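You operate a simulated robot arm through the tools that you are given. There is no shell and no other tool.

You are at the controls of a simulated two-armed robot. One attempt, no reset.

TASK
Run one cycle with the green button on the stand, then set the counter to zero.
Fine: slide the button's guard shut again.

The check looks at the end state, three seconds after you hand in, the way a careful person would. Anything else that was tipped, shoved, dropped, spilled or broken makes it a failure.

THE ROBOT
Two 6-joint arms with fingered hands on one trunk that stands fixed in place. Base frame: the origin is at the foot of the trunk, x ahead of it, y to its left, z up. Lengths are in cm, angles in degrees, forces in N, time in s.
The left shoulder is at [5, 17, 109.5], the right one opposite. With the tool pointing down near the work surface each hand reaches from about 52 to 78 cm from the base axis, measured 20 degrees to its own side. Payload 3.5 kg a hand.
Tool frame (each hand has its own): the origin (TCP) lies between the finger pads and is the grasp point; the fingertips stand 2.6 cm ahead of it; z points along the fingers, y is the line along which they close. The gripper opens to 13.2 cm; its body begins 7.3 cm behind the TCP. The gripper is a hand of 3 fingers: y runs from the thumb to the fingers, the wrist lies at [0, 0, -23.4] in the tool frame, and closing takes about 1.5 s.
Orientation is that of the tool frame in the base frame, as a unit quaternion [x, y, z, w]. With the fingers straight down and closing along the base's y, the tool's x points along the base's -x, its y along +y and its z along -z.

THE INTERFACE
- The arms move only by the tool drive_tool. It takes "left_rows", "right_rows" or both (then of equal length, played together; a hand with none holds still); each is a list of rows, each a list of 6 numbers: the shift along the tool's x, y, z in cm, then the turn, a rotation vector about the tool's x, y, z in rad. In form: [[dx, dy, dz, rx, ry, rz], ...]. A call has 1 to 20 rows; each row shifts and turns the commanded pose from where the row before left it, along the tool's axes as they then stand. "left_jaw" and "right_jaw" are, for a hand that has rows, the opening, from 0 (shut) to 1 (fully open), set as the call begins (left out, the last holds). Each row takes 0.2 s and may step no farther than 5 cm and 8.6 degrees from the row before; otherwise, or with a gripper value out of range, the whole call is refused. A pose out of reach is approached as far as the arm can. The call stops where the force on the tool passes 40 N (or 10 N more than at its start, if that is more) or the arm is blocked; 0.2 s more then pass. Each finger travels about 10.8 cm/s and halts on what it meets, pressing with about 32 N; the grip force reading is that of the motor and also rises with nothing between the fingers. The clock runs only during rows and for 0.2 s after the last one: add rows that do not move to give the fingers time. The reply holds the time, the measured pose of the TCP, the force on the tool along the base axes, the opening and the grip force, in the units named above and with some noise, with the torque about the TCP (base axes, N m) and any sound that the robot's microphone picked up.
- Cameras (640 x 400 px; columns grow to the right, rows downward): "scene" is now at [2.91, 4.73, 169.36]; the picture's right is [0.57, -0.82, 0.00], its down [-0.56, -0.39, -0.73] and it looks along [0.60, 0.42, -0.69] (base axes); focal length 368 px, centre (320, 200). "left" rides on the left gripper at [-6.2, 0.3, -9.2] in its tool frame; the picture's right is [-0.05, -1.00, 0.00], its down [0.83, -0.04, -0.56] and it looks along [0.55, -0.03, 0.83] (tool axes); focal length 230 px, centre (320, 200). "right" rides on the right gripper at [6.2, 0.3, -9.2] in its tool frame; the picture's right is [-0.05, 1.00, 0.00], its down [-0.83, -0.04, -0.56] and it looks along [-0.55, -0.03, 0.83] (tool axes); focal length 230 px, centre (320, 200).
- snapshot(camera): a new picture of that camera. It takes no simulated time.
- slide_trunk(by): slides the trunk up (or, below 0, down) by that many cm; the arms and the scene camera ride with it, the base frame stays. It gives what a move gives, with no picture.
- finger_targets(finger1, finger2, thumb_bend, hand): sets how far each is bent, from 0 (flat) to 100 (curled in); at 30 the hand is open as for a grip, at 70 the pads meet at the TCP. One left out holds its place. A second passes; each finger stops where it meets its share of the squeeze, and holds until it gets a number again. A gripper value or a shape takes the hand back. It gives what a move gives, with no picture; readings hold the bend of each and the force on the fingers (four entries, about 0 where the hand has none), thumb and palm.
- preshape(shape, hand): the hand has 3 fingers and takes this shape, open, in about a second: jaw (thumb against the fingers, like two jaws); tri (thumb and two fingers); tip (a fingertip pinch); poke (one finger out to press); point (the index stretched); flat (the hand flat); cup (the hand cupped); fist (a fist). The gripper value then closes the fingers along that shape, each until it touches; the sizes above hold for jaw. It gives what a move gives, with no picture.
- pan_tilt(pan, tilt): turns the head with the scene camera to pan (to the left, within 86 degrees either way) and tilt (down, from -29 to 69), counted from straight ahead of the robot. It gives what a move gives.
- measure_at(camera, pixels): for up to 12 pixels [column, row] of the newest picture of that camera ("zoom" is the newest enlarged one), the place [x, y, z] in the base frame of the surface seen there, good to about 0.2 cm. It takes no simulated time.
- enlarge(camera, box): a new picture of the part [left, top, right, bottom] of that camera's present view, enlarged. It takes no simulated time.
- finish_job(): hands the job in; it is judged then, once.

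Leave the grippers open and the arms clear of the work at the hand-in unless told otherwise.

The tools are called after "Request:" as a command line: name --argument value ..., lists and objects as JSON in quotes. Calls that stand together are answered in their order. drive_tool: Moves the arms, as the interface text tells. Its arguments: {"type":"object","properties":{"left_rows":{"type":"array","items":{"type":"array","items":{"type":"number"}}},"left_jaw":{"type":"number"},"right_rows":{"type":"array","items":{"type":"array","items":{"type":"number"}}},"right_jaw":{"type":"number"}},"required":[]} The other tools are called the same way: slide_trunk (by) moves the trunk up or down; preshape (shape, hand) gives the hand a shape; finger_targets (finger1, finger2, thumb_bend, hand) moves the fingers one by one; pan_tilt (pan, tilt) turns the head that bears the scene camera; snapshot (camera) takes a picture; measure_at (camera, pixels) gives the place of the surface under pixels of a picture; enlarge (camera, box) takes an enlarged picture of a part of a camera's view; finish_job () hands the job in.

At the start:

```text
time: 0.0
left_eef_pos: [37.96, 55.12, 122.23]
left_tcp_rot: [0.0, 1.0, 0.0, 0.0]
left_contact_force: [0.7, -0.1, -0.1]
left_moment: [-0.06, -0.04, -0.03]
left_grip_width: 13.18
left_finger_force: 0.0
left_shape: jaw
left_bend: [30.0, 30.0, 30.0]
left_finger forces: [0.0, 0.1, 0.0, 0.1, 0.1, 0.0]
right_eef_pos: [55.75, 3.02, 121.51]
right_tcp_rot: [-0.001, 1.0, 0.0, 0.001]
right_contact_force: [-0.2, 0.2, -0.2]
right_moment: [0.01, -0.02, -0.02]
right_grip_width: 13.2
right_finger_force: 0.0
right_shape: jaw
right_bend: [30.0, 30.0, 30.0]
right_finger forces: [0.1, 0.1, 0.1, 0.0, 0.0, 0.1]
trunk travel left (down, up): [-71.0, 0.0]
head pan, tilt (commanded): [34.8, 43.2]
```

scene: 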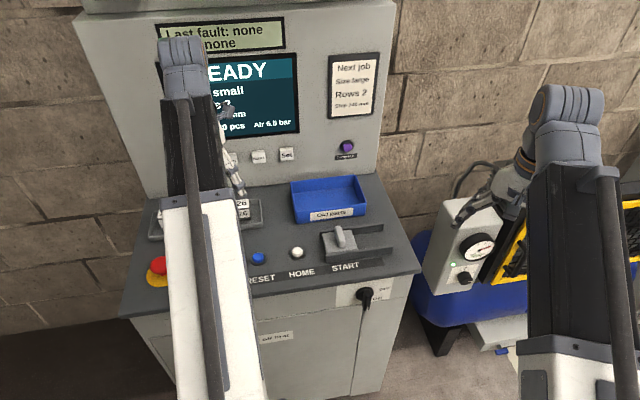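
right: 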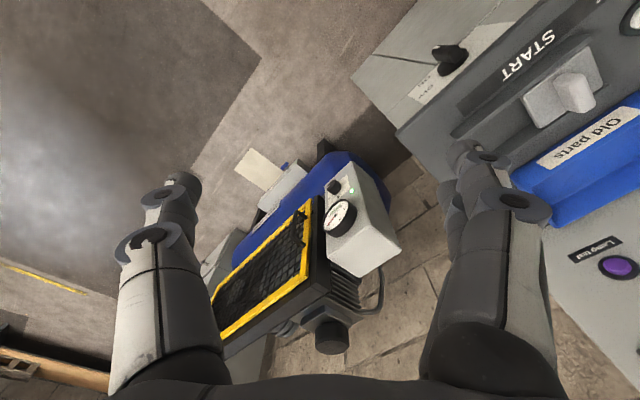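
left: 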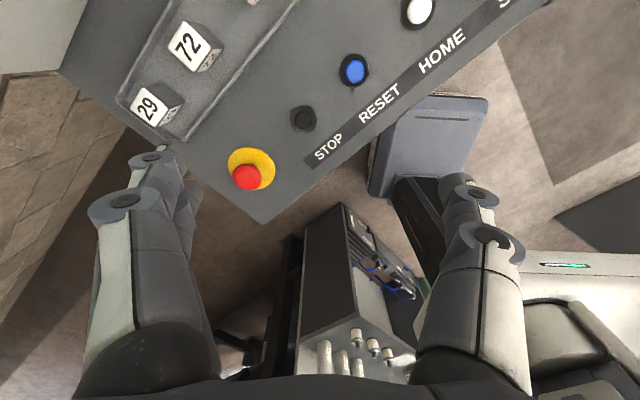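

I see a machine console with a screen reading "READY". On the desk are a START guard, HOME, RESET and STOP, and a blue "Old parts" tray. I'll enlarge the scene to read the labels before moving anything.

Request:
enlarge --camera "scene" --box '[150, 10, 400, 166]'

Request:
enlarge --camera "scene" --box '[230, 160, 430, 320]'

Request:
enlarge --camera "left" --box '[60, 0, 560, 220]'

Request:
enlarge --camera "right" --box '[340, 0, 640, 300]'

```text
2.56 times, centred on (275, 88) of scene
```

zoom: 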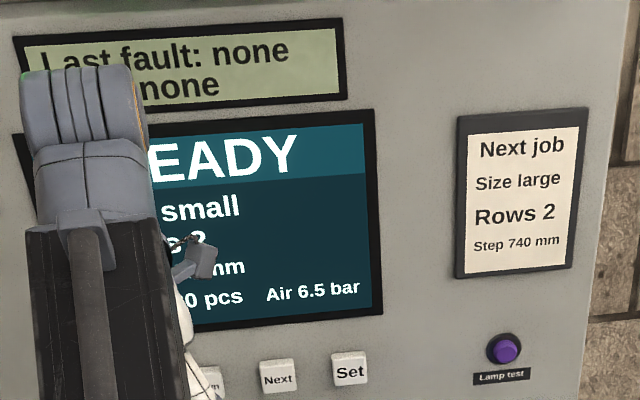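

```text
2.50 times, centred on (330, 240) of scene
```

zoom: 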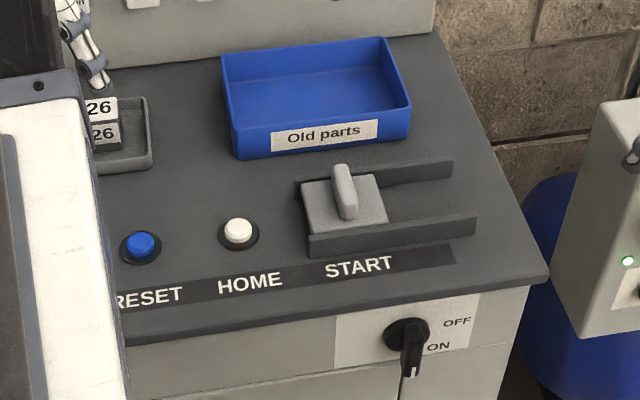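

```text
1.28 times, centred on (310, 110) of left
```

zoom: 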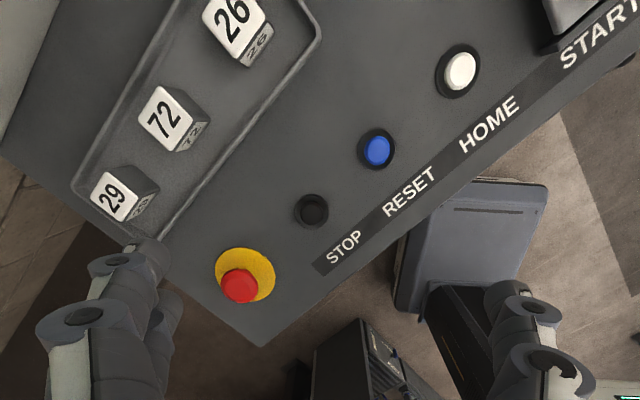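

```text
1.33 times, centred on (490, 150) of right
```

zoom: 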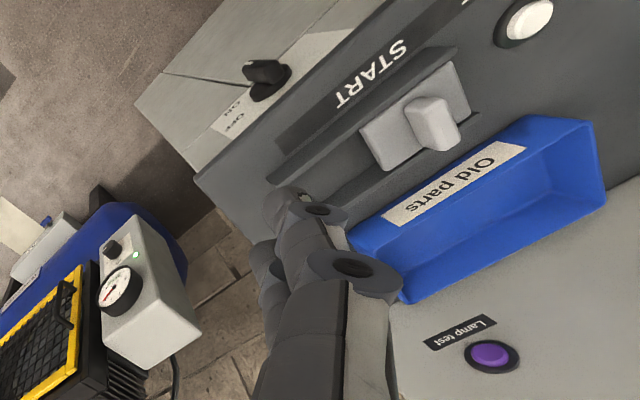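

The START button seems to sit under a grey sliding cover in two rails, and the left arm hides part of the screen. I'll measure the desk features: guard knob, guard plate, rails, buttons, tray, screen and keys.

Request:
snapshot --camera "scene"

Request:
measure_at --camera "scene" --pixels '[[338, 234], [343, 245], [333, 255], [380, 225], [390, 248], [297, 252], [258, 258], [330, 185], [345, 215], [260, 156], [287, 154], [347, 146]]'

Request:
measure_at --camera "left" --pixels '[[250, 170], [303, 118], [354, 70], [418, 12], [150, 105], [185, 45], [265, 222], [510, 25], [328, 145], [245, 178], [60, 70], [440, 130]]'

```text
taken
```

scene: 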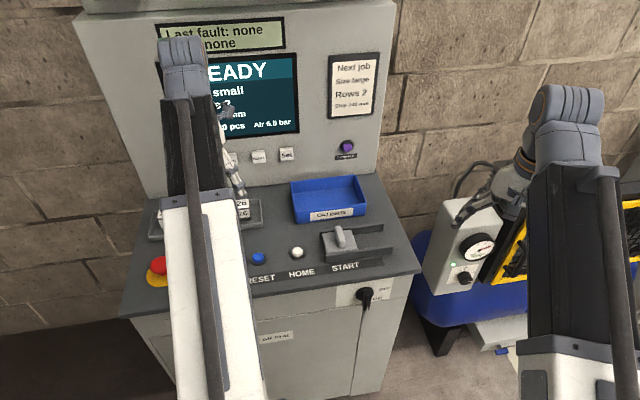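

```text
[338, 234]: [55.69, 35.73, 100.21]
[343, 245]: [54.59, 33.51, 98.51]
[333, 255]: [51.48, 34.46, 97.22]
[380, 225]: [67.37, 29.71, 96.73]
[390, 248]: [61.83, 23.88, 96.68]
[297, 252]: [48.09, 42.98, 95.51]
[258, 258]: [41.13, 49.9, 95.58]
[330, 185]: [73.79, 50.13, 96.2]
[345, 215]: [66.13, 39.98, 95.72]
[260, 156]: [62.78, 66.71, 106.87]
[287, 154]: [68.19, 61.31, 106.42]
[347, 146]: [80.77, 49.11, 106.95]
```

```text
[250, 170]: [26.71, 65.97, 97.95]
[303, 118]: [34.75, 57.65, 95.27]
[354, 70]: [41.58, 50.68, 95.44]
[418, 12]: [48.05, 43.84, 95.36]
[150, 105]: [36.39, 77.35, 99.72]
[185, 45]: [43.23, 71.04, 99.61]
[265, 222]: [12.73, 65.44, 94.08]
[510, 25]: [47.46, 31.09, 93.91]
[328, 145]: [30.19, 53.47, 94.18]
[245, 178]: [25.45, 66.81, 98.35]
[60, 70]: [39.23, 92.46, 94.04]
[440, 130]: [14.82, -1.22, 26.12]
```

The desk top is near z = 94, with the guard plate top at about 97 and the knob top at about 100. The button row runs roughly along [0.69, -0.72]. I'll look around the whole area with the head, in case there is another "stand" or counter.

Request:
pan_tilt --pan -30 --tilt 45

Request:
snapshot --camera "scene"

Request:
pan_tilt --pan 5 --tilt 45

Request:
snapshot --camera "scene"

Request:
pan_tilt --pan 75 --tilt 45

Request:
snapshot --camera "scene"

```text
time: 1.4
left_eef_pos: [37.8, 55.22, 122.34]
left_tcp_rot: [0.001, 1.0, 0.0, 0.0]
left_contact_force: [0.1, 0.0, 0.0]
left_moment: [0.04, -0.02, 0.0]
left_grip_width: 13.2
left_finger_force: 0.0
left_shape: jaw
left_bend: [30.0, 30.0, 30.0]
left_finger forces: [0.0, 0.1, 0.1, 0.0, 0.1, 0.0]
right_eef_pos: [55.76, 3.01, 121.51]
right_tcp_rot: [-0.001, 1.0, 0.0, 0.0]
right_contact_force: [-0.2, 0.2, 0.1]
right_moment: [-0.01, 0.0, 0.01]
right_grip_width: 13.19
right_finger_force: 0.1
right_shape: jaw
right_bend: [30.0, 30.0, 30.0]
right_finger forces: [0.0, 0.0, 0.0, 0.0, 0.1, 0.0]
trunk travel left (down, up): [-71.0, 0.0]
head pan, tilt (commanded): [-30.0, 45.0]
```

```text
taken
```

scene: 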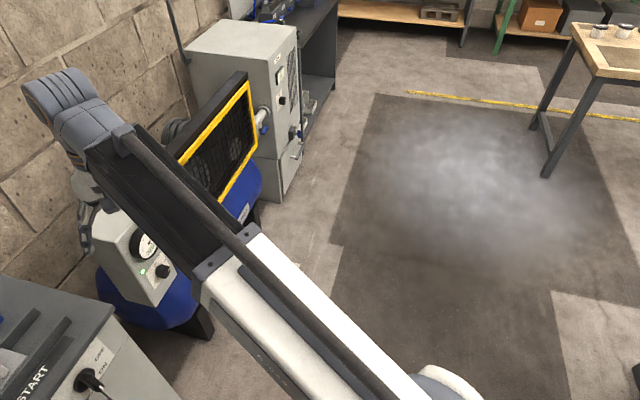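

```text
time: 2.4
left_eef_pos: [37.89, 55.28, 122.24]
left_tcp_rot: [-0.001, 1.0, -0.001, 0.0]
left_contact_force: [0.0, -0.4, -1.1]
left_moment: [0.01, 0.04, -0.03]
left_grip_width: 13.2
left_finger_force: 0.0
left_shape: jaw
left_bend: [30.0, 30.0, 30.0]
left_finger forces: [0.0, 0.0, 0.0, 0.0, 0.1, 0.1]
right_eef_pos: [55.66, 3.09, 121.53]
right_tcp_rot: [-0.001, 1.0, 0.0, 0.001]
right_contact_force: [-0.5, 0.0, -1.0]
right_moment: [-0.01, -0.01, 0.04]
right_grip_width: 13.18
right_finger_force: 0.0
right_shape: jaw
right_bend: [30.0, 30.0, 30.0]
right_finger forces: [0.0, 0.1, 0.1, 0.0, 0.0, 0.1]
trunk travel left (down, up): [-71.0, 0.0]
head pan, tilt (commanded): [5.0, 45.0]
```

```text
taken
```

scene: 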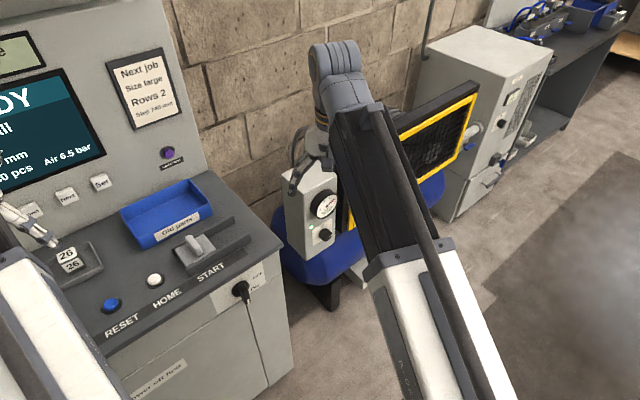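

```text
time: 3.8
left_eef_pos: [38.0, 55.18, 122.31]
left_tcp_rot: [0.0, 1.0, 0.0, 0.0]
left_contact_force: [-0.2, -0.1, -0.2]
left_moment: [-0.01, -0.01, -0.03]
left_grip_width: 13.2
left_finger_force: 0.0
left_shape: jaw
left_bend: [30.0, 30.0, 30.0]
left_finger forces: [0.0, 0.0, 0.0, 0.0, 0.1, 0.0]
right_eef_pos: [55.65, 3.05, 121.69]
right_tcp_rot: [0.0, 1.0, 0.0, 0.0]
right_contact_force: [0.7, 0.2, -0.4]
right_moment: [0.0, 0.01, 0.04]
right_grip_width: 13.18
right_finger_force: 0.1
right_shape: jaw
right_bend: [30.0, 30.0, 30.0]
right_finger forces: [0.0, 0.1, 0.0, 0.1, 0.0, 0.1]
trunk travel left (down, up): [-71.0, 0.0]
head pan, tilt (commanded): [75.0, 45.0]
```

```text
taken
```

scene: 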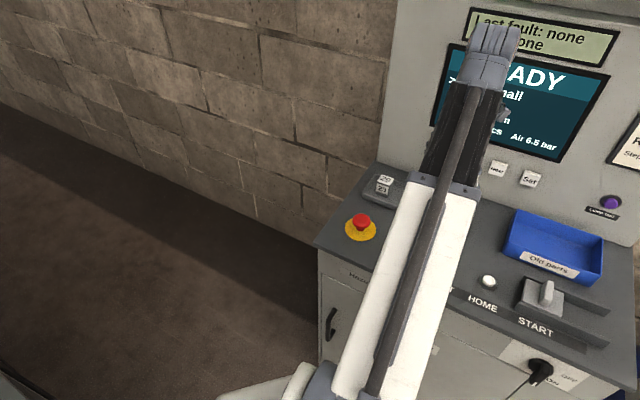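

The console at front-left is the only work stand with a START button, but the left arm covers the screen's left side. I'll move the left hand back and to the left at the same height (free air) so I can read it.

Request:
drive_tool --left_rows '[[4, 1.5, 0, 0, 0, 0], [4, 1.5, 0, 0, 0, 0], [4, 1.5, 0, 0, 0, 0], [4, 1.5, 0, 0, 0, 0], [4, 1.5, 0, 0, 0, 0], [4, 1.5, 0, 0, 0, 0]]'

Request:
pan_tilt --pan 42 --tilt 38

Request:
snapshot --camera "scene"

```text
time: 5.2
left_eef_pos: [14.17, 64.36, 121.83]
left_tcp_rot: [0.001, 1.0, -0.001, 0.0]
left_contact_force: [0.1, 0.3, -0.5]
left_moment: [0.0, 0.0, 0.0]
left_grip_width: 13.18
left_finger_force: 0.0
left_shape: jaw
left_bend: [30.0, 30.0, 30.0]
left_finger forces: [0.0, 0.0, 0.0, 0.0, 0.0, 0.1]
left hand out of reach, approached as far as the arm can: row 3
right_eef_pos: [55.74, 3.0, 121.43]
right_tcp_rot: [-0.001, 1.0, 0.0, 0.0]
right_contact_force: [-0.3, -1.1, 0.2]
right_moment: [0.01, -0.03, -0.01]
right_grip_width: 13.16
right_finger_force: 0.0
right_shape: jaw
right_bend: [30.0, 30.0, 30.0]
right_finger forces: [0.0, 0.1, 0.1, 0.0, 0.0, 0.1]
trunk travel left (down, up): [-71.0, 0.0]
head pan, tilt (commanded): [75.0, 45.0]
```

```text
time: 6.2
left_eef_pos: [14.24, 64.34, 121.89]
left_tcp_rot: [0.0, 1.0, 0.0, 0.0]
left_contact_force: [-0.3, 0.1, -0.3]
left_moment: [-0.01, 0.04, 0.01]
left_grip_width: 13.19
left_finger_force: 0.1
left_shape: jaw
left_bend: [30.0, 30.0, 30.0]
left_finger forces: [0.0, 0.0, 0.0, 0.0, 0.0, 0.1]
right_eef_pos: [55.77, 3.06, 121.52]
right_tcp_rot: [-0.001, 1.0, 0.0, 0.002]
right_contact_force: [-0.1, 0.3, 0.2]
right_moment: [-0.01, 0.02, 0.01]
right_grip_width: 13.2
right_finger_force: 0.0
right_shape: jaw
right_bend: [30.0, 30.0, 30.0]
right_finger forces: [0.1, 0.1, 0.0, 0.0, 0.0, 0.0]
trunk travel left (down, up): [-71.0, 0.0]
head pan, tilt (commanded): [42.0, 38.0]
```

```text
taken
```

scene: 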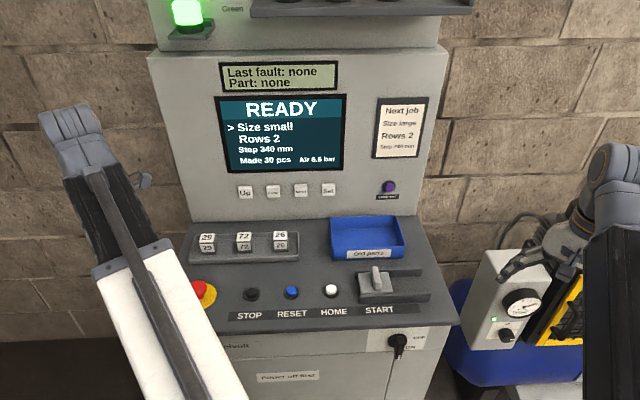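

Now the whole screen is visible, with four keys below it and a green lamp with writing above. I'll enlarge each of these.

Request:
enlarge --camera "scene" --box '[205, 60, 365, 205]'

Request:
enlarge --camera "scene" --box '[180, 210, 450, 390]'

Request:
pan_tilt --pan 42 --tilt 10

Request:
snapshot --camera "scene"

```text
2.76 times, centred on (285, 132) of scene
```

zoom: 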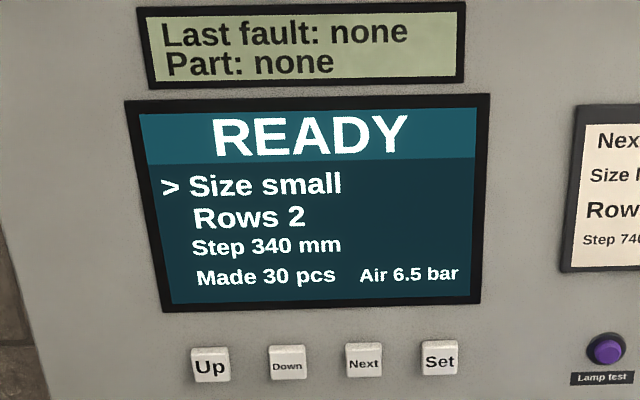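

```text
2.22 times, centred on (315, 300) of scene
```

zoom: 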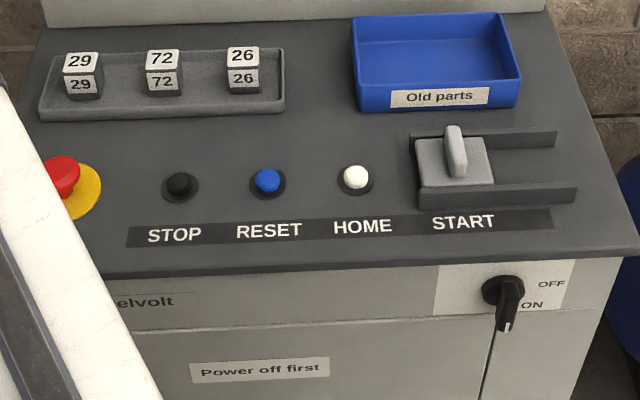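

```text
time: 7.1
left_eef_pos: [14.27, 64.38, 121.84]
left_tcp_rot: [0.001, 1.0, 0.0, 0.0]
left_contact_force: [-0.4, 0.0, -0.9]
left_moment: [0.0, -0.01, 0.03]
left_grip_width: 13.2
left_finger_force: 0.1
left_shape: jaw
left_bend: [30.0, 30.0, 30.0]
left_finger forces: [0.0, 0.1, 0.0, 0.0, 0.0, 0.0]
right_eef_pos: [55.7, 3.2, 121.55]
right_tcp_rot: [-0.001, 1.0, 0.0, 0.001]
right_contact_force: [-0.2, -0.1, 0.0]
right_moment: [0.04, -0.01, 0.01]
right_grip_width: 13.18
right_finger_force: 0.1
right_shape: jaw
right_bend: [30.0, 30.0, 30.0]
right_finger forces: [0.0, 0.0, 0.1, 0.0, 0.0, 0.0]
trunk travel left (down, up): [-71.0, 0.0]
head pan, tilt (commanded): [42.0, 10.0]
```

```text
taken
```

scene: 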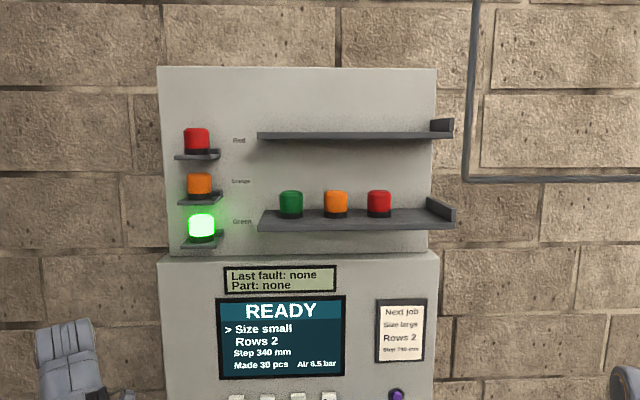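

The screen shows "READY", cursor on "Size small", Rows 2, Step 340 mm, Made 30 pcs, Air 6.5 bar. The keys read Up, Down, Next and Set, and the green lamp is lit. The counter is "Made". I'll tilt down again and measure the guard closely.

Request:
pan_tilt --pan 38 --tilt 46

Request:
enlarge --camera "scene" --box '[260, 160, 460, 285]'

```text
time: 8.1
left_eef_pos: [14.29, 64.41, 121.88]
left_tcp_rot: [0.0, 1.0, 0.001, 0.0]
left_contact_force: [0.2, -0.3, 0.1]
left_moment: [0.01, 0.02, -0.02]
left_grip_width: 13.22
left_finger_force: 0.1
left_shape: jaw
left_bend: [30.0, 30.0, 30.0]
left_finger forces: [0.1, 0.1, 0.0, 0.0, 0.0, 0.0]
right_eef_pos: [55.68, 3.06, 121.48]
right_tcp_rot: [-0.001, 1.0, -0.001, 0.0]
right_contact_force: [0.4, 0.1, 0.8]
right_moment: [-0.02, -0.01, -0.02]
right_grip_width: 13.19
right_finger_force: 0.0
right_shape: jaw
right_bend: [30.0, 30.0, 30.0]
right_finger forces: [0.0, 0.1, 0.0, 0.0, 0.0, 0.0]
trunk travel left (down, up): [-71.0, 0.0]
head pan, tilt (commanded): [38.0, 46.0]
```

```text
3.20 times, centred on (360, 222) of scene
```

zoom: 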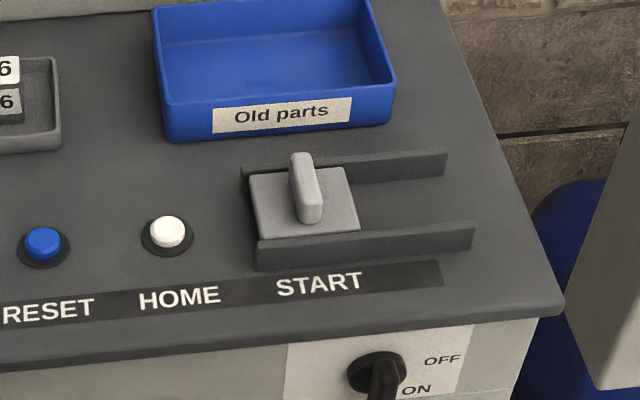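

I can see the guard plate with its upright fin at zoom (305,187), rails on both sides and free track to the right. I'll measure the fin, plate corners, rails and tray rim.

Request:
measure_at --camera "zoom" --pixels '[[300, 158], [312, 185], [312, 214], [315, 175], [256, 177], [262, 234], [352, 224], [348, 172], [440, 152], [470, 228], [262, 244], [160, 103]]'

Request:
measure_at --camera "zoom" --pixels '[[385, 80], [168, 225], [42, 238], [200, 200], [410, 200], [245, 190], [390, 118], [245, 168], [360, 247], [250, 215]]'

```text
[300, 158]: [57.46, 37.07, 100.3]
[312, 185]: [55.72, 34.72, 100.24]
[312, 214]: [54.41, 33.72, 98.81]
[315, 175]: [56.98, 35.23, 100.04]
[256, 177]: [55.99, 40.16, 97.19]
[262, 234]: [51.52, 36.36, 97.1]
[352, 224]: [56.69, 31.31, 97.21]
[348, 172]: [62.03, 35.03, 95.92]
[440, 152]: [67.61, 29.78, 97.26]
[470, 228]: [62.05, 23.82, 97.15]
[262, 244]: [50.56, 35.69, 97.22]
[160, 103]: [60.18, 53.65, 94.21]
```

```text
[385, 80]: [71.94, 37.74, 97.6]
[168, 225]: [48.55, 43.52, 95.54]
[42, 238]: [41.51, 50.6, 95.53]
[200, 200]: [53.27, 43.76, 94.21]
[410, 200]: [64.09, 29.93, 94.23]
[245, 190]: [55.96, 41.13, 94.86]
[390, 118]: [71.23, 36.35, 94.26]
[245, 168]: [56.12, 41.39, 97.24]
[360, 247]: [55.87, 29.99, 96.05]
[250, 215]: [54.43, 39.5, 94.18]
```

The fin is centred near [56.0, 35.5] with its top at z 100.3, the plate top is at 97.2, and the slide direction is u ≈ [0.70, -0.714]. Next I'll bring the left hand high above the guard at about z 115, then turn it 44° so the fingers close along the slide direction.

Request:
drive_tool --left_rows '[[-3.49, -2.39, 0.57, 0, 0, 0], [-3.49, -2.39, 0.57, 0, 0, 0], [-3.49, -2.39, 0.57, 0, 0, 0], [-3.49, -2.39, 0.57, 0, 0, 0], [-3.49, -2.39, 0.57, 0, 0, 0], [-3.49, -2.39, 0.57, 0, 0, 0], [-3.49, -2.39, 0.57, 0, 0, 0], [-3.49, -2.39, 0.57, 0, 0, 0], [-3.49, -2.39, 0.57, 0, 0, 0], [-3.49, -2.39, 0.57, 0, 0, 0], [-3.49, -2.39, 0.57, 0, 0, 0], [-3.49, -2.39, 0.57, 0, 0, 0], [0, 0, 0, 0, 0, -0.129], [0, 0, 0, 0, 0, -0.129], [0, 0, 0, 0, 0, -0.129], [0, 0, 0, 0, 0, -0.129], [0, 0, 0, 0, 0, -0.129], [0, 0, 0, 0, 0, -0.129]]' --left_jaw 0.5

Request:
snapshot --camera "left"

Request:
snapshot --camera "scene"

```text
time: 11.9
left_eef_pos: [55.87, 35.83, 114.92]
left_tcp_rot: [-0.379, 0.925, 0.0, 0.0]
left_contact_force: [-0.5, -0.5, 0.4]
left_moment: [0.0, -0.04, -0.02]
left_grip_width: 6.65
left_finger_force: 0.1
left_shape: jaw
left_bend: [73.0, 73.0, 70.0]
left_finger forces: [0.1, 0.0, 0.0, 0.0, 0.1, 0.0]
right_eef_pos: [55.67, 2.98, 121.57]
right_tcp_rot: [-0.001, 1.0, 0.0, 0.001]
right_contact_force: [0.8, -1.0, 1.1]
right_moment: [0.0, 0.02, 0.0]
right_grip_width: 13.22
right_finger_force: 0.0
right_shape: jaw
right_bend: [30.0, 30.0, 30.0]
right_finger forces: [0.1, 0.1, 0.0, 0.0, 0.0, 0.0]
trunk travel left (down, up): [-71.0, 0.0]
head pan, tilt (commanded): [38.0, 46.0]
```

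```text
taken
```

left: 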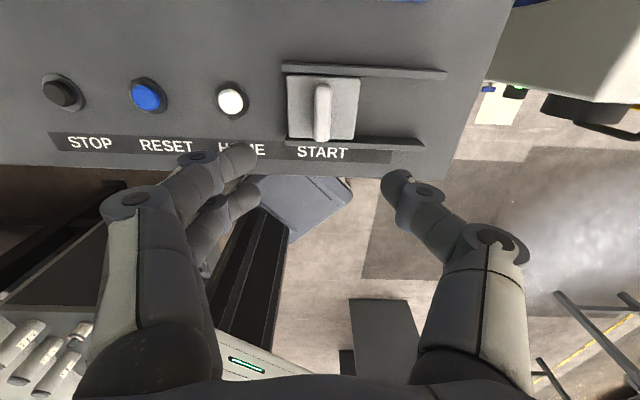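

```text
taken
```

scene: 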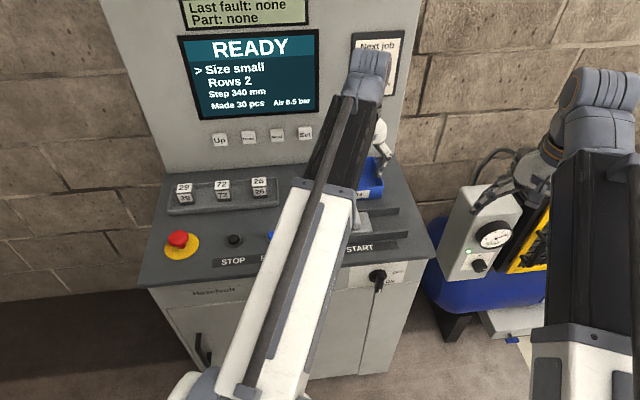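

The hand is aligned with the rails: they look horizontal in the left view, with the fin at about (322,110). I'll measure the fin from this view for fine centring.

Request:
measure_at --camera "left" --pixels '[[322, 88], [322, 105], [322, 128], [316, 110], [328, 110], [322, 138], [290, 80], [290, 135], [354, 135], [357, 80], [440, 75], [285, 70]]'

Request:
enlarge --camera "left" --box '[220, 40, 460, 190]'

```text
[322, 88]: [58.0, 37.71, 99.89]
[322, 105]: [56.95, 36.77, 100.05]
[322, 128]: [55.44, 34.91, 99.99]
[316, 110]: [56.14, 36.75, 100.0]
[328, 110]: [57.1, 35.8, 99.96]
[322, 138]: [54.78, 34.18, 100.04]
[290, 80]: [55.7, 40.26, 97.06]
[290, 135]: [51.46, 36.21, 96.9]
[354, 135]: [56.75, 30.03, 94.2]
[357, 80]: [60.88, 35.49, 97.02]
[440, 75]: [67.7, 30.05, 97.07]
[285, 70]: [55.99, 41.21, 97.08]
```

```text
2.67 times, centred on (340, 115) of left
```

zoom: 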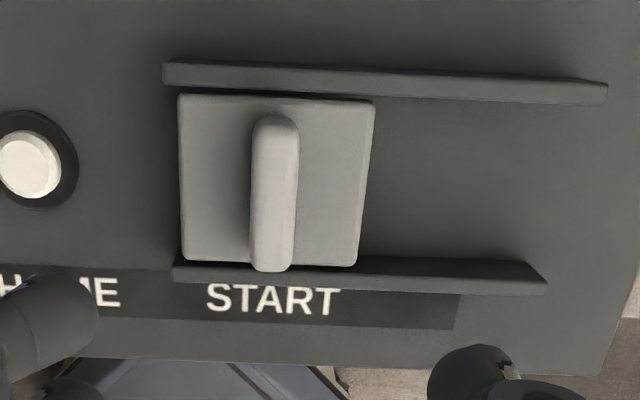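

The fin's centreline is about 0.2 cm further along u and 0.3 cm further back than the TCP. I'll make that correction and descend to TCP z ≈ 105, which keeps the tips above the fin, then check.

Request:
drive_tool --left_rows '[[-0.3, -0.2, 2.5, 0, 0, 0], [0, 0, 2.5, 0, 0, 0], [0, 0, 2.5, 0, 0, 0], [0, 0, 2.4, 0, 0, 0]]'

Request:
snapshot --camera "left"

```text
time: 12.9
left_eef_pos: [56.41, 36.09, 104.93]
left_tcp_rot: [-0.377, 0.926, 0.0, 0.0]
left_contact_force: [0.5, -0.2, 0.1]
left_moment: [0.02, 0.01, 0.0]
left_grip_width: 6.67
left_finger_force: 0.0
left_shape: jaw
left_bend: [73.0, 73.0, 70.0]
left_finger forces: [0.0, 0.1, 0.0, 0.0, 0.0, 0.0]
right_eef_pos: [55.62, 2.99, 121.53]
right_tcp_rot: [-0.001, 1.0, 0.0, 0.001]
right_contact_force: [0.4, 0.8, 0.1]
right_moment: [-0.02, 0.0, 0.02]
right_grip_width: 13.17
right_finger_force: 0.0
right_shape: jaw
right_bend: [30.0, 30.0, 30.0]
right_finger forces: [0.1, 0.1, 0.2, 0.0, 0.1, 0.0]
trunk travel left (down, up): [-71.0, 0.0]
head pan, tilt (commanded): [38.0, 46.0]
```

```text
taken
```

left: 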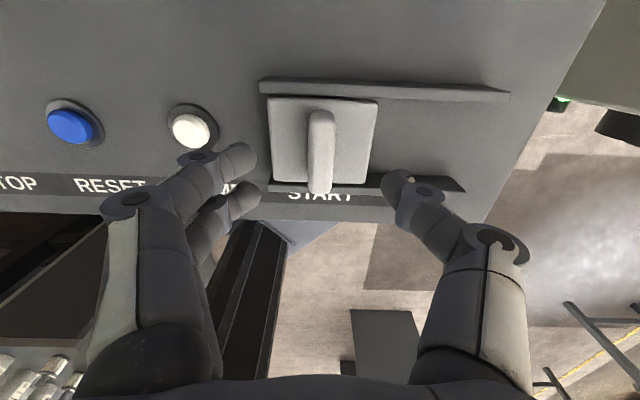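

The fin sits between the fingers and thumb with room on both sides. I'll go down 4.1 cm so the tips are about 1 cm above the plate, then close on the fin and hold for the fingers to settle.

Request:
drive_tool --left_rows '[[0, 0, 2.0, 0, 0, 0], [0, 0, 2.1, 0, 0, 0], [0, 0, 0, 0, 0, 0]]'

Request:
snapshot --camera "left"

```text
time: 13.7
left_eef_pos: [56.42, 35.85, 100.78]
left_tcp_rot: [-0.377, 0.926, 0.001, 0.0]
left_contact_force: [-0.5, 0.1, 0.4]
left_moment: [-0.01, 0.02, 0.0]
left_grip_width: 6.65
left_finger_force: 0.1
left_shape: jaw
left_bend: [73.0, 73.0, 70.0]
left_finger forces: [0.0, 0.1, 0.0, 0.1, 0.0, 0.1]
right_eef_pos: [55.68, 3.04, 121.41]
right_tcp_rot: [-0.002, 1.0, 0.0, 0.001]
right_contact_force: [0.2, -0.4, 0.3]
right_moment: [0.01, 0.03, -0.03]
right_grip_width: 13.2
right_finger_force: 0.1
right_shape: jaw
right_bend: [30.0, 30.0, 30.0]
right_finger forces: [0.0, 0.1, 0.0, 0.1, 0.1, 0.1]
trunk travel left (down, up): [-71.0, 0.0]
head pan, tilt (commanded): [38.0, 46.0]
```

```text
taken
```

left: 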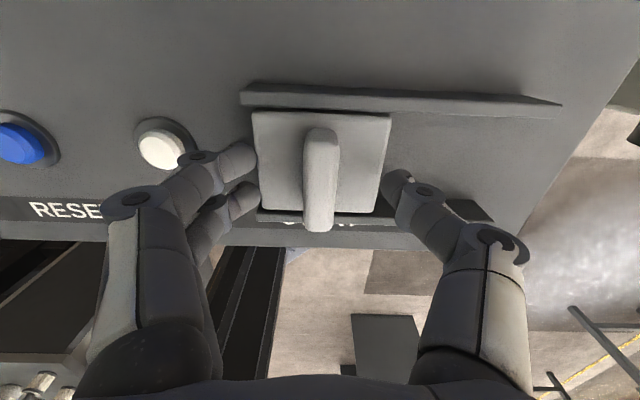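

There was no contact on the way down and the fin is centred between the fingers. Closing the jaw on the fin now.

Request:
drive_tool --left_rows '[[0, 0, 0, 0, 0, 0], [0, 0, 0, 0, 0, 0], [0, 0, 0, 0, 0, 0], [0, 0, 0, 0, 0, 0], [0, 0, 0, 0, 0, 0], [0, 0, 0, 0, 0, 0]]' --left_jaw 0.08

Request:
snapshot --camera "left"

```text
time: 15.1
left_eef_pos: [56.44, 35.9, 100.79]
left_tcp_rot: [-0.377, 0.926, 0.0, 0.0]
left_contact_force: [-0.8, -0.7, -4.7]
left_moment: [0.01, 0.01, 0.0]
left_grip_width: 1.24
left_finger_force: 31.9
left_shape: jaw
left_bend: [72.0, 72.0, 70.0]
left_finger forces: [14.0, 14.0, 0.1, 0.0, 28.4, 0.0]
right_eef_pos: [55.77, 3.07, 121.5]
right_tcp_rot: [-0.001, 1.0, 0.0, 0.001]
right_contact_force: [0.2, 0.2, 0.3]
right_moment: [0.02, -0.02, -0.03]
right_grip_width: 13.2
right_finger_force: 0.0
right_shape: jaw
right_bend: [30.0, 30.0, 30.0]
right_finger forces: [0.0, 0.0, 0.1, 0.0, 0.0, 0.0]
trunk travel left (down, up): [-71.0, 0.0]
head pan, tilt (commanded): [38.0, 46.0]
```

```text
taken
```

left: 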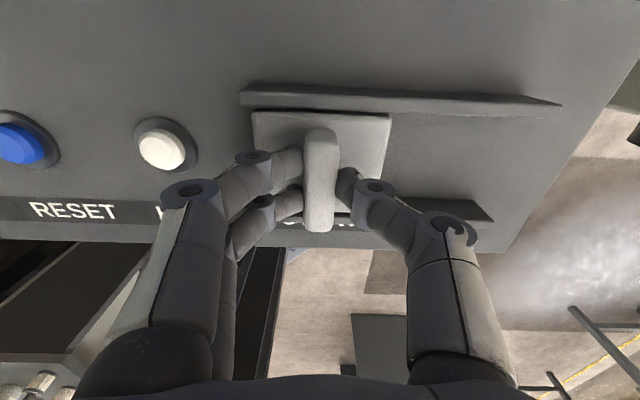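

The fin is gripped at 28 N with little side force. I'll slide right along -y of the tool, 3 cm first, to confirm it runs freely.

Request:
drive_tool --left_rows '[[0, -0.7, 0, 0, 0, 0], [0, -0.8, 0, 0, 0, 0], [0, -0.8, 0, 0, 0, 0], [0, -0.7, 0, 0, 0, 0]]'

Request:
snapshot --camera "left"

```text
time: 16.1
left_eef_pos: [58.42, 33.78, 100.84]
left_tcp_rot: [-0.378, 0.926, 0.0, 0.0]
left_contact_force: [7.1, 6.9, -9.1]
left_moment: [0.17, -0.12, 0.04]
left_grip_width: 1.24
left_finger_force: 32.4
left_shape: jaw
left_bend: [72.0, 72.0, 70.0]
left_finger forces: [14.5, 14.3, 0.0, 0.0, 28.7, 0.1]
right_eef_pos: [55.88, 3.16, 121.41]
right_tcp_rot: [-0.001, 1.0, -0.001, -0.001]
right_contact_force: [-1.2, -0.9, 1.6]
right_moment: [0.01, -0.01, -0.01]
right_grip_width: 13.19
right_finger_force: 0.1
right_shape: jaw
right_bend: [30.0, 30.0, 30.0]
right_finger forces: [0.1, 0.0, 0.1, 0.0, 0.0, 0.1]
trunk travel left (down, up): [-71.0, 0.0]
head pan, tilt (commanded): [38.0, 46.0]
```

```text
taken
```

left: 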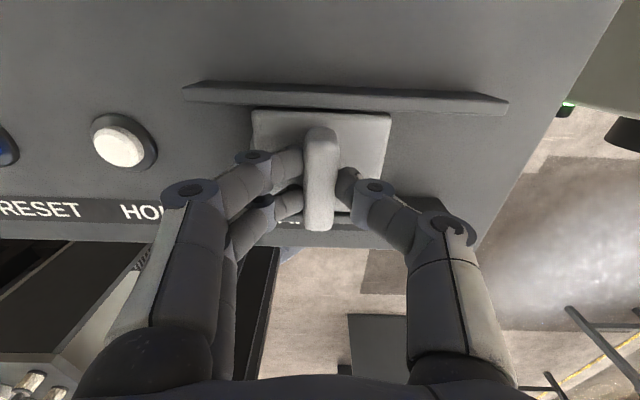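

The guard slides with the hand: the plate moved along the rails and the resisting forces stay around 10 N. I'll continue 4 cm to the right.

Request:
drive_tool --left_rows '[[0, -0.8, 0, 0, 0, 0], [0, -0.8, 0, 0, 0, 0], [0, -0.8, 0, 0, 0, 0], [0, -0.8, 0, 0, 0, 0], [0, -0.8, 0, 0, 0, 0]]'

Request:
snapshot --camera "left"

```text
time: 17.3
left_eef_pos: [61.35, 30.93, 100.77]
left_tcp_rot: [-0.378, 0.926, -0.001, -0.001]
left_contact_force: [14.0, 14.8, -3.6]
left_moment: [0.29, -0.2, -0.01]
left_grip_width: 1.24
left_finger_force: 31.8
left_shape: jaw
left_bend: [72.0, 72.0, 70.0]
left_finger forces: [14.7, 14.7, 0.0, 0.0, 29.4, 0.0]
right_eef_pos: [55.86, 3.18, 121.43]
right_tcp_rot: [0.0, 1.0, -0.001, 0.0]
right_contact_force: [0.5, 0.9, 0.0]
right_moment: [-0.01, 0.01, -0.04]
right_grip_width: 13.2
right_finger_force: 0.1
right_shape: jaw
right_bend: [30.0, 30.0, 30.0]
right_finger forces: [0.0, 0.0, 0.1, 0.1, 0.0, 0.0]
trunk travel left (down, up): [-71.0, 0.0]
head pan, tilt (commanded): [38.0, 46.0]
```

```text
taken
```

left: 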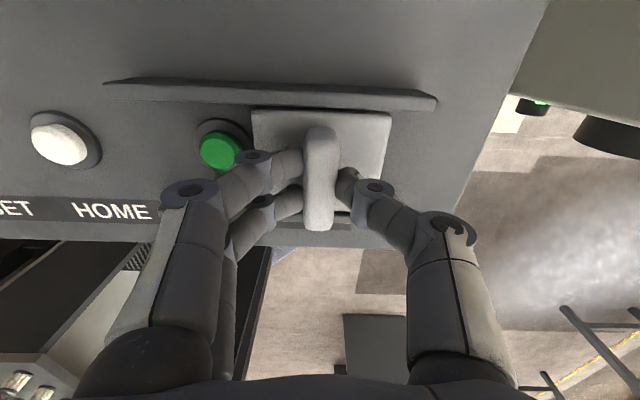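

The green button is now uncovered at (220,150). A sideways push of about 20 N has built up away from me, so I'll ease the hand 0.3 cm back along the depth direction and slide another 1.4 cm right for clearance.

Request:
drive_tool --left_rows '[[-0.3, 0, 0, 0, 0, 0], [-0.05, -0.7, 0, 0, 0, 0], [-0.05, -0.7, 0, 0, 0, 0]]'

Request:
snapshot --camera "left"

```text
time: 18.1
left_eef_pos: [62.38, 29.98, 100.78]
left_tcp_rot: [-0.377, 0.926, -0.001, -0.001]
left_contact_force: [-1.0, -2.3, -9.4]
left_moment: [0.01, 0.02, 0.02]
left_grip_width: 1.28
left_finger_force: 31.8
left_shape: jaw
left_bend: [72.0, 72.0, 70.0]
left_finger forces: [14.1, 13.8, 0.1, 0.0, 29.4, 0.0]
right_eef_pos: [55.71, 2.92, 121.49]
right_tcp_rot: [-0.001, 1.0, 0.0, 0.001]
right_contact_force: [-0.1, 0.3, 0.5]
right_moment: [0.01, 0.02, -0.01]
right_grip_width: 13.19
right_finger_force: 0.2
right_shape: jaw
right_bend: [30.0, 30.0, 30.0]
right_finger forces: [0.0, 0.1, 0.0, 0.1, 0.1, 0.0]
trunk travel left (down, up): [-71.0, 0.0]
head pan, tilt (commanded): [38.0, 46.0]
```

```text
taken
```

left: 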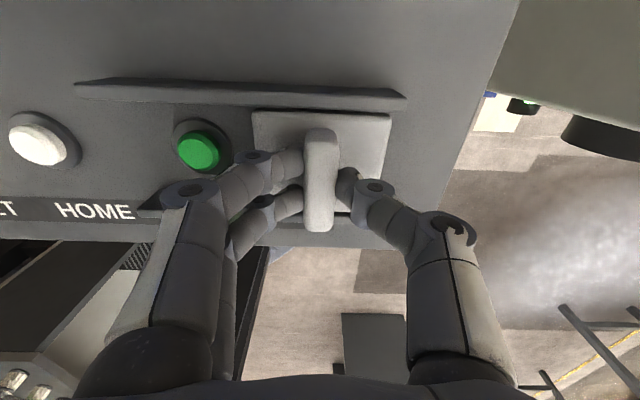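

The button is fully clear and the side forces are gone. I'll open the jaw modestly to free the fin, then rise straight up 10 cm.

Request:
drive_tool --left_rows '[[0, 0, 0, 0, 0, 0], [0, 0, 0, 0, 0, 0], [0, 0, 0, 0, 0, 0], [0, 0, 0, 0, 0, 0], [0, 0, -2, 0, 0, 0], [0, 0, -3, 0, 0, 0], [0, 0, -4, 0, 0, 0], [0, 0, -4, 0, 0, 0]]' --left_jaw 0.4

Request:
preshape --hand "left" --shape "poke"

Request:
snapshot --camera "left"

```text
time: 19.9
left_eef_pos: [62.26, 30.41, 113.88]
left_tcp_rot: [-0.377, 0.926, -0.001, 0.0]
left_contact_force: [-0.3, -0.6, 0.2]
left_moment: [0.01, 0.03, -0.02]
left_grip_width: 5.22
left_finger_force: 0.0
left_shape: jaw
left_bend: [73.0, 73.0, 70.0]
left_finger forces: [0.0, 0.0, 0.0, 0.1, 0.0, 0.0]
right_eef_pos: [55.66, 2.97, 121.54]
right_tcp_rot: [-0.002, 1.0, 0.0, 0.001]
right_contact_force: [0.0, -0.9, -0.1]
right_moment: [0.01, 0.0, -0.03]
right_grip_width: 13.2
right_finger_force: 0.0
right_shape: jaw
right_bend: [30.0, 30.0, 30.0]
right_finger forces: [0.0, 0.0, 0.0, 0.0, 0.0, 0.1]
trunk travel left (down, up): [-71.0, 0.0]
head pan, tilt (commanded): [38.0, 46.0]
```

```text
time: 20.8
left_eef_pos: [62.07, 30.33, 113.86]
left_tcp_rot: [-0.377, 0.926, 0.0, 0.0]
left_contact_force: [-0.6, -1.0, -0.2]
left_moment: [-0.03, 0.01, 0.01]
left_grip_width: 0.0
left_finger_force: 0.1
left_shape: poke
left_bend: [100.0, 100.0, 45.0]
left_finger forces: [0.0, 0.0, 0.0, 0.0, 0.1, 0.0]
right_eef_pos: [55.8, 3.09, 121.49]
right_tcp_rot: [-0.001, 1.0, 0.0, 0.0]
right_contact_force: [-0.3, -0.2, -0.2]
right_moment: [0.02, 0.01, 0.04]
right_grip_width: 13.19
right_finger_force: 0.1
right_shape: jaw
right_bend: [30.0, 30.0, 30.0]
right_finger forces: [0.0, 0.0, 0.1, 0.0, 0.1, 0.0]
trunk travel left (down, up): [-71.0, 0.0]
head pan, tilt (commanded): [38.0, 46.0]
```

```text
taken
```

left: 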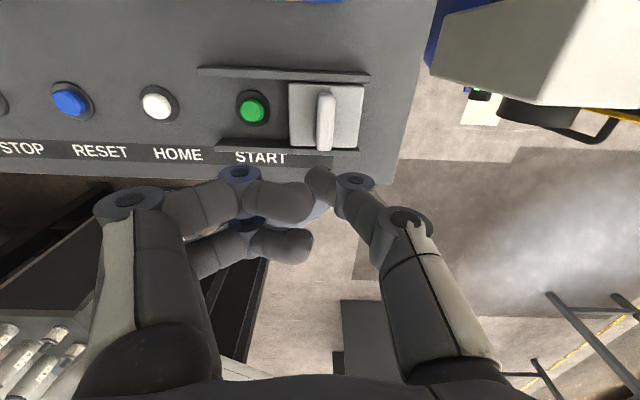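

The guard is open and the green START button is at (253,110). In the poke shape two fingers are curled and one digit sticks out near (318,182). I'll measure where its tip is relative to the TCP, and where the button is.

Request:
measure_at --camera "left" --pixels '[[318, 172], [318, 180], [325, 195], [330, 178], [312, 185], [253, 110], [247, 104], [258, 116], [264, 120], [242, 100], [295, 200], [295, 245]]'

Request:
enlarge --camera "left" --box '[200, 60, 420, 280]'

Request:
snapshot --camera "scene"

Request:
snapshot --camera "right"

```text
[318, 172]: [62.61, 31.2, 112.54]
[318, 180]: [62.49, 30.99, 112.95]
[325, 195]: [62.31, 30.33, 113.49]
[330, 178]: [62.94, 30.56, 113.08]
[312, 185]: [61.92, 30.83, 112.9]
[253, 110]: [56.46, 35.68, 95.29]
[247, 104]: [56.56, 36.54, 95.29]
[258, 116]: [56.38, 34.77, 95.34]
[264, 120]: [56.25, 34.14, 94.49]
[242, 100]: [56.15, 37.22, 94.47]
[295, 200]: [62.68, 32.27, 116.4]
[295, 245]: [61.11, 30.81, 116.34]
```

```text
1.82 times, centred on (310, 170) of left
```

zoom: 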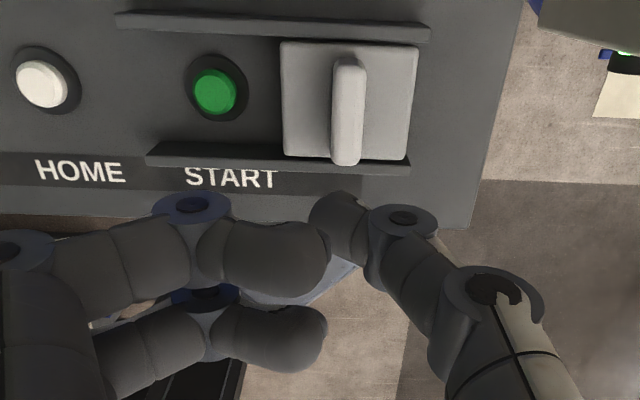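

```text
taken
```

scene: 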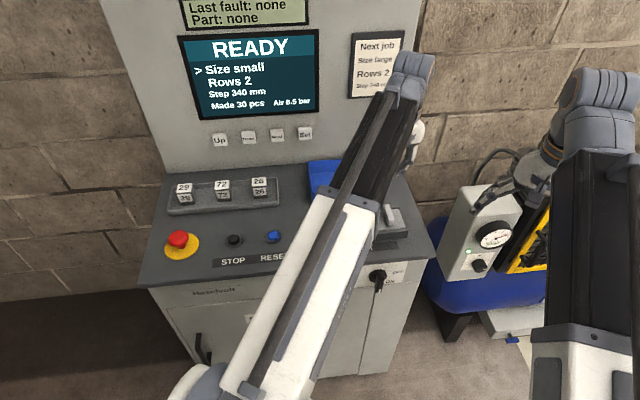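

```text
taken
```

right: 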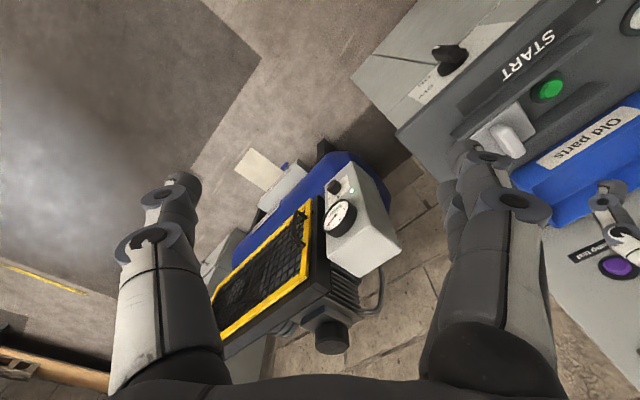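

The poking tip lies practically on the TCP axis, about 1.5–2.5 cm ahead of it, and the button centre is near [56.45, 35.65, 95.3]. Next I'll check the thumb's outer links against the open guard fin so they don't collide on the way down.

Request:
measure_at --camera "left" --pixels '[[355, 180], [372, 183], [385, 200], [405, 215], [430, 230], [450, 280], [480, 350], [375, 225], [240, 175], [130, 200], [325, 98], [330, 145]]'

```text
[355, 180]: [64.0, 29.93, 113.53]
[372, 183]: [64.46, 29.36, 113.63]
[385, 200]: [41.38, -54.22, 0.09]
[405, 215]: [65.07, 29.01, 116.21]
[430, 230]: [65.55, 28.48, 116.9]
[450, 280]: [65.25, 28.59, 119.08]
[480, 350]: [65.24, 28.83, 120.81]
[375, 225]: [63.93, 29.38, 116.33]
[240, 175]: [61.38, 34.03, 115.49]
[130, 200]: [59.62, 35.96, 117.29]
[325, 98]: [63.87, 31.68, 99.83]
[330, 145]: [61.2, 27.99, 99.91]
```

Clearances are fine: the thumb reaches at most about 4.5 cm to the right, while the fin is 7.6 cm away from the button. I'll shift 7.7 cm left over the green button, then come down to TCP z ≈ 102.

Request:
drive_tool --left_rows '[[0.1, 2.6, 0, 0, 0, 0], [0.1, 2.6, 0, 0, 0, 0], [0.15, 2.53, 0, 0, 0, 0], [0, 0, 4, 0, 0, 0], [0, 0, 4, 0, 0, 0], [0, 0, 4, 0, 0, 0], [0, 0, 0, 0, 0, 0]]'

Request:
snapshot --camera "left"

```text
time: 22.4
left_eef_pos: [56.61, 35.33, 101.92]
left_tcp_rot: [-0.377, 0.926, 0.0, 0.0]
left_contact_force: [-0.4, 0.0, -0.2]
left_moment: [0.01, 0.03, -0.02]
left_grip_width: 0.02
left_finger_force: 0.1
left_shape: poke
left_bend: [100.0, 100.0, 45.0]
left_finger forces: [0.0, 0.0, 0.1, 0.1, 0.1, 0.1]
right_eef_pos: [55.65, 3.07, 121.55]
right_tcp_rot: [0.0, 1.0, 0.0, 0.001]
right_contact_force: [-0.4, -0.5, 0.1]
right_moment: [-0.01, 0.01, -0.02]
right_grip_width: 13.18
right_finger_force: 0.0
right_shape: jaw
right_bend: [30.0, 30.0, 30.0]
right_finger forces: [0.0, 0.0, 0.0, 0.1, 0.1, 0.0]
trunk travel left (down, up): [-71.0, 0.0]
head pan, tilt (commanded): [38.0, 46.0]
```

```text
taken
```

left: 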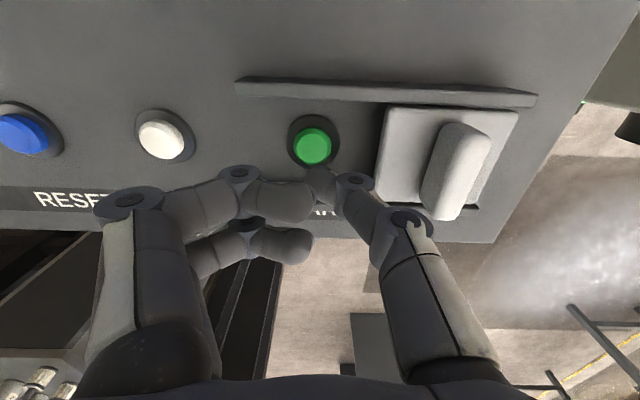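

The tip should land at about pixel (320,149) on the button plane, while the button's centre is at (313,145). So it's a few millimetres left and back. I'll measure the button to get the exact correction.

Request:
measure_at --camera "left" --pixels '[[313, 145], [300, 145], [327, 145], [313, 132], [313, 157], [318, 172], [320, 180]]'

Request:
enlarge --camera "left" --box '[240, 90, 400, 240]'

```text
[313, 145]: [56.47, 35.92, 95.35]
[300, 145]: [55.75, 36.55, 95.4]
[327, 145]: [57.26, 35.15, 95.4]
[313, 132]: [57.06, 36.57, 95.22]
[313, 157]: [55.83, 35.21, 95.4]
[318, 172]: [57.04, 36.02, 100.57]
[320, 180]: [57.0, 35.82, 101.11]
```

```text
2.67 times, centred on (320, 165) of left
```

zoom: 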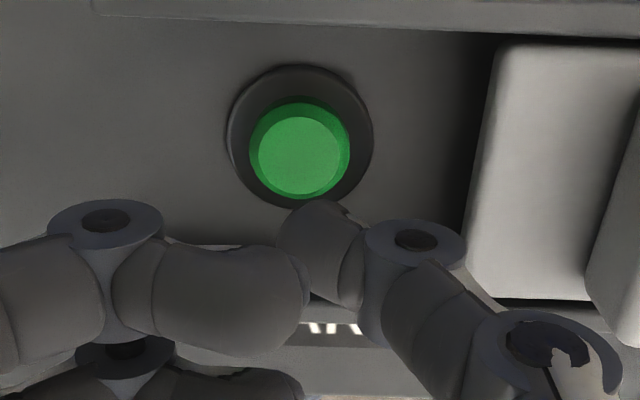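

The button centre is [56.45, 35.9], so I'll correct by 0.5 cm left and 0.3 cm back. Then I'll descend to just above the expected contact at TCP z ≈ 98.4.

Request:
drive_tool --left_rows '[[-0.28, 0.5, 0, 0, 0, 0], [0, 0, 1.5, 0, 0, 0], [0, 0, 1.4, 0, 0, 0], [0, 0, 0.6, 0, 0, 0], [0, 0, 0, 0, 0, 0]]'

Request:
snapshot --camera "left"

Request:
snapshot --camera "right"

```text
time: 23.6
left_eef_pos: [56.69, 35.93, 98.5]
left_tcp_rot: [-0.377, 0.926, 0.0, 0.0]
left_contact_force: [-0.5, -0.6, 0.8]
left_moment: [0.0, -0.03, -0.01]
left_grip_width: 0.0
left_finger_force: 0.1
left_shape: poke
left_bend: [100.0, 100.0, 45.0]
left_finger forces: [0.1, 0.0, 0.0, 0.0, 0.1, 0.0]
right_eef_pos: [55.7, 3.01, 121.56]
right_tcp_rot: [-0.001, 1.0, 0.0, -0.001]
right_contact_force: [-0.3, -0.3, -0.9]
right_moment: [0.0, 0.01, 0.0]
right_grip_width: 13.18
right_finger_force: 0.0
right_shape: jaw
right_bend: [30.0, 30.0, 30.0]
right_finger forces: [0.0, 0.1, 0.1, 0.1, 0.0, 0.0]
trunk travel left (down, up): [-71.0, 0.0]
head pan, tilt (commanded): [38.0, 46.0]
```

```text
taken
```

left: 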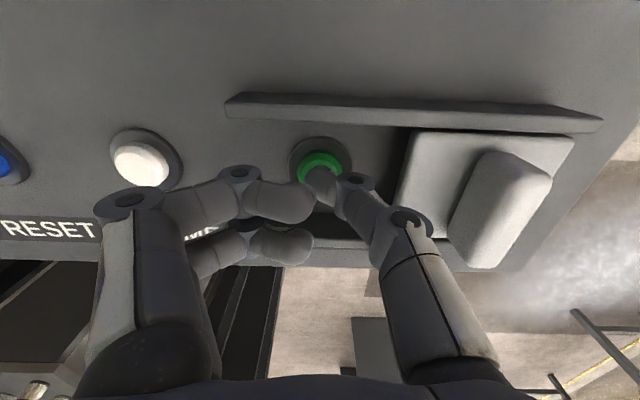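

```text
taken
```

right: 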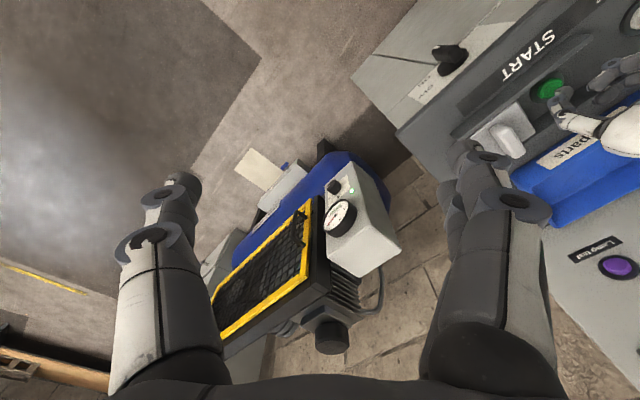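

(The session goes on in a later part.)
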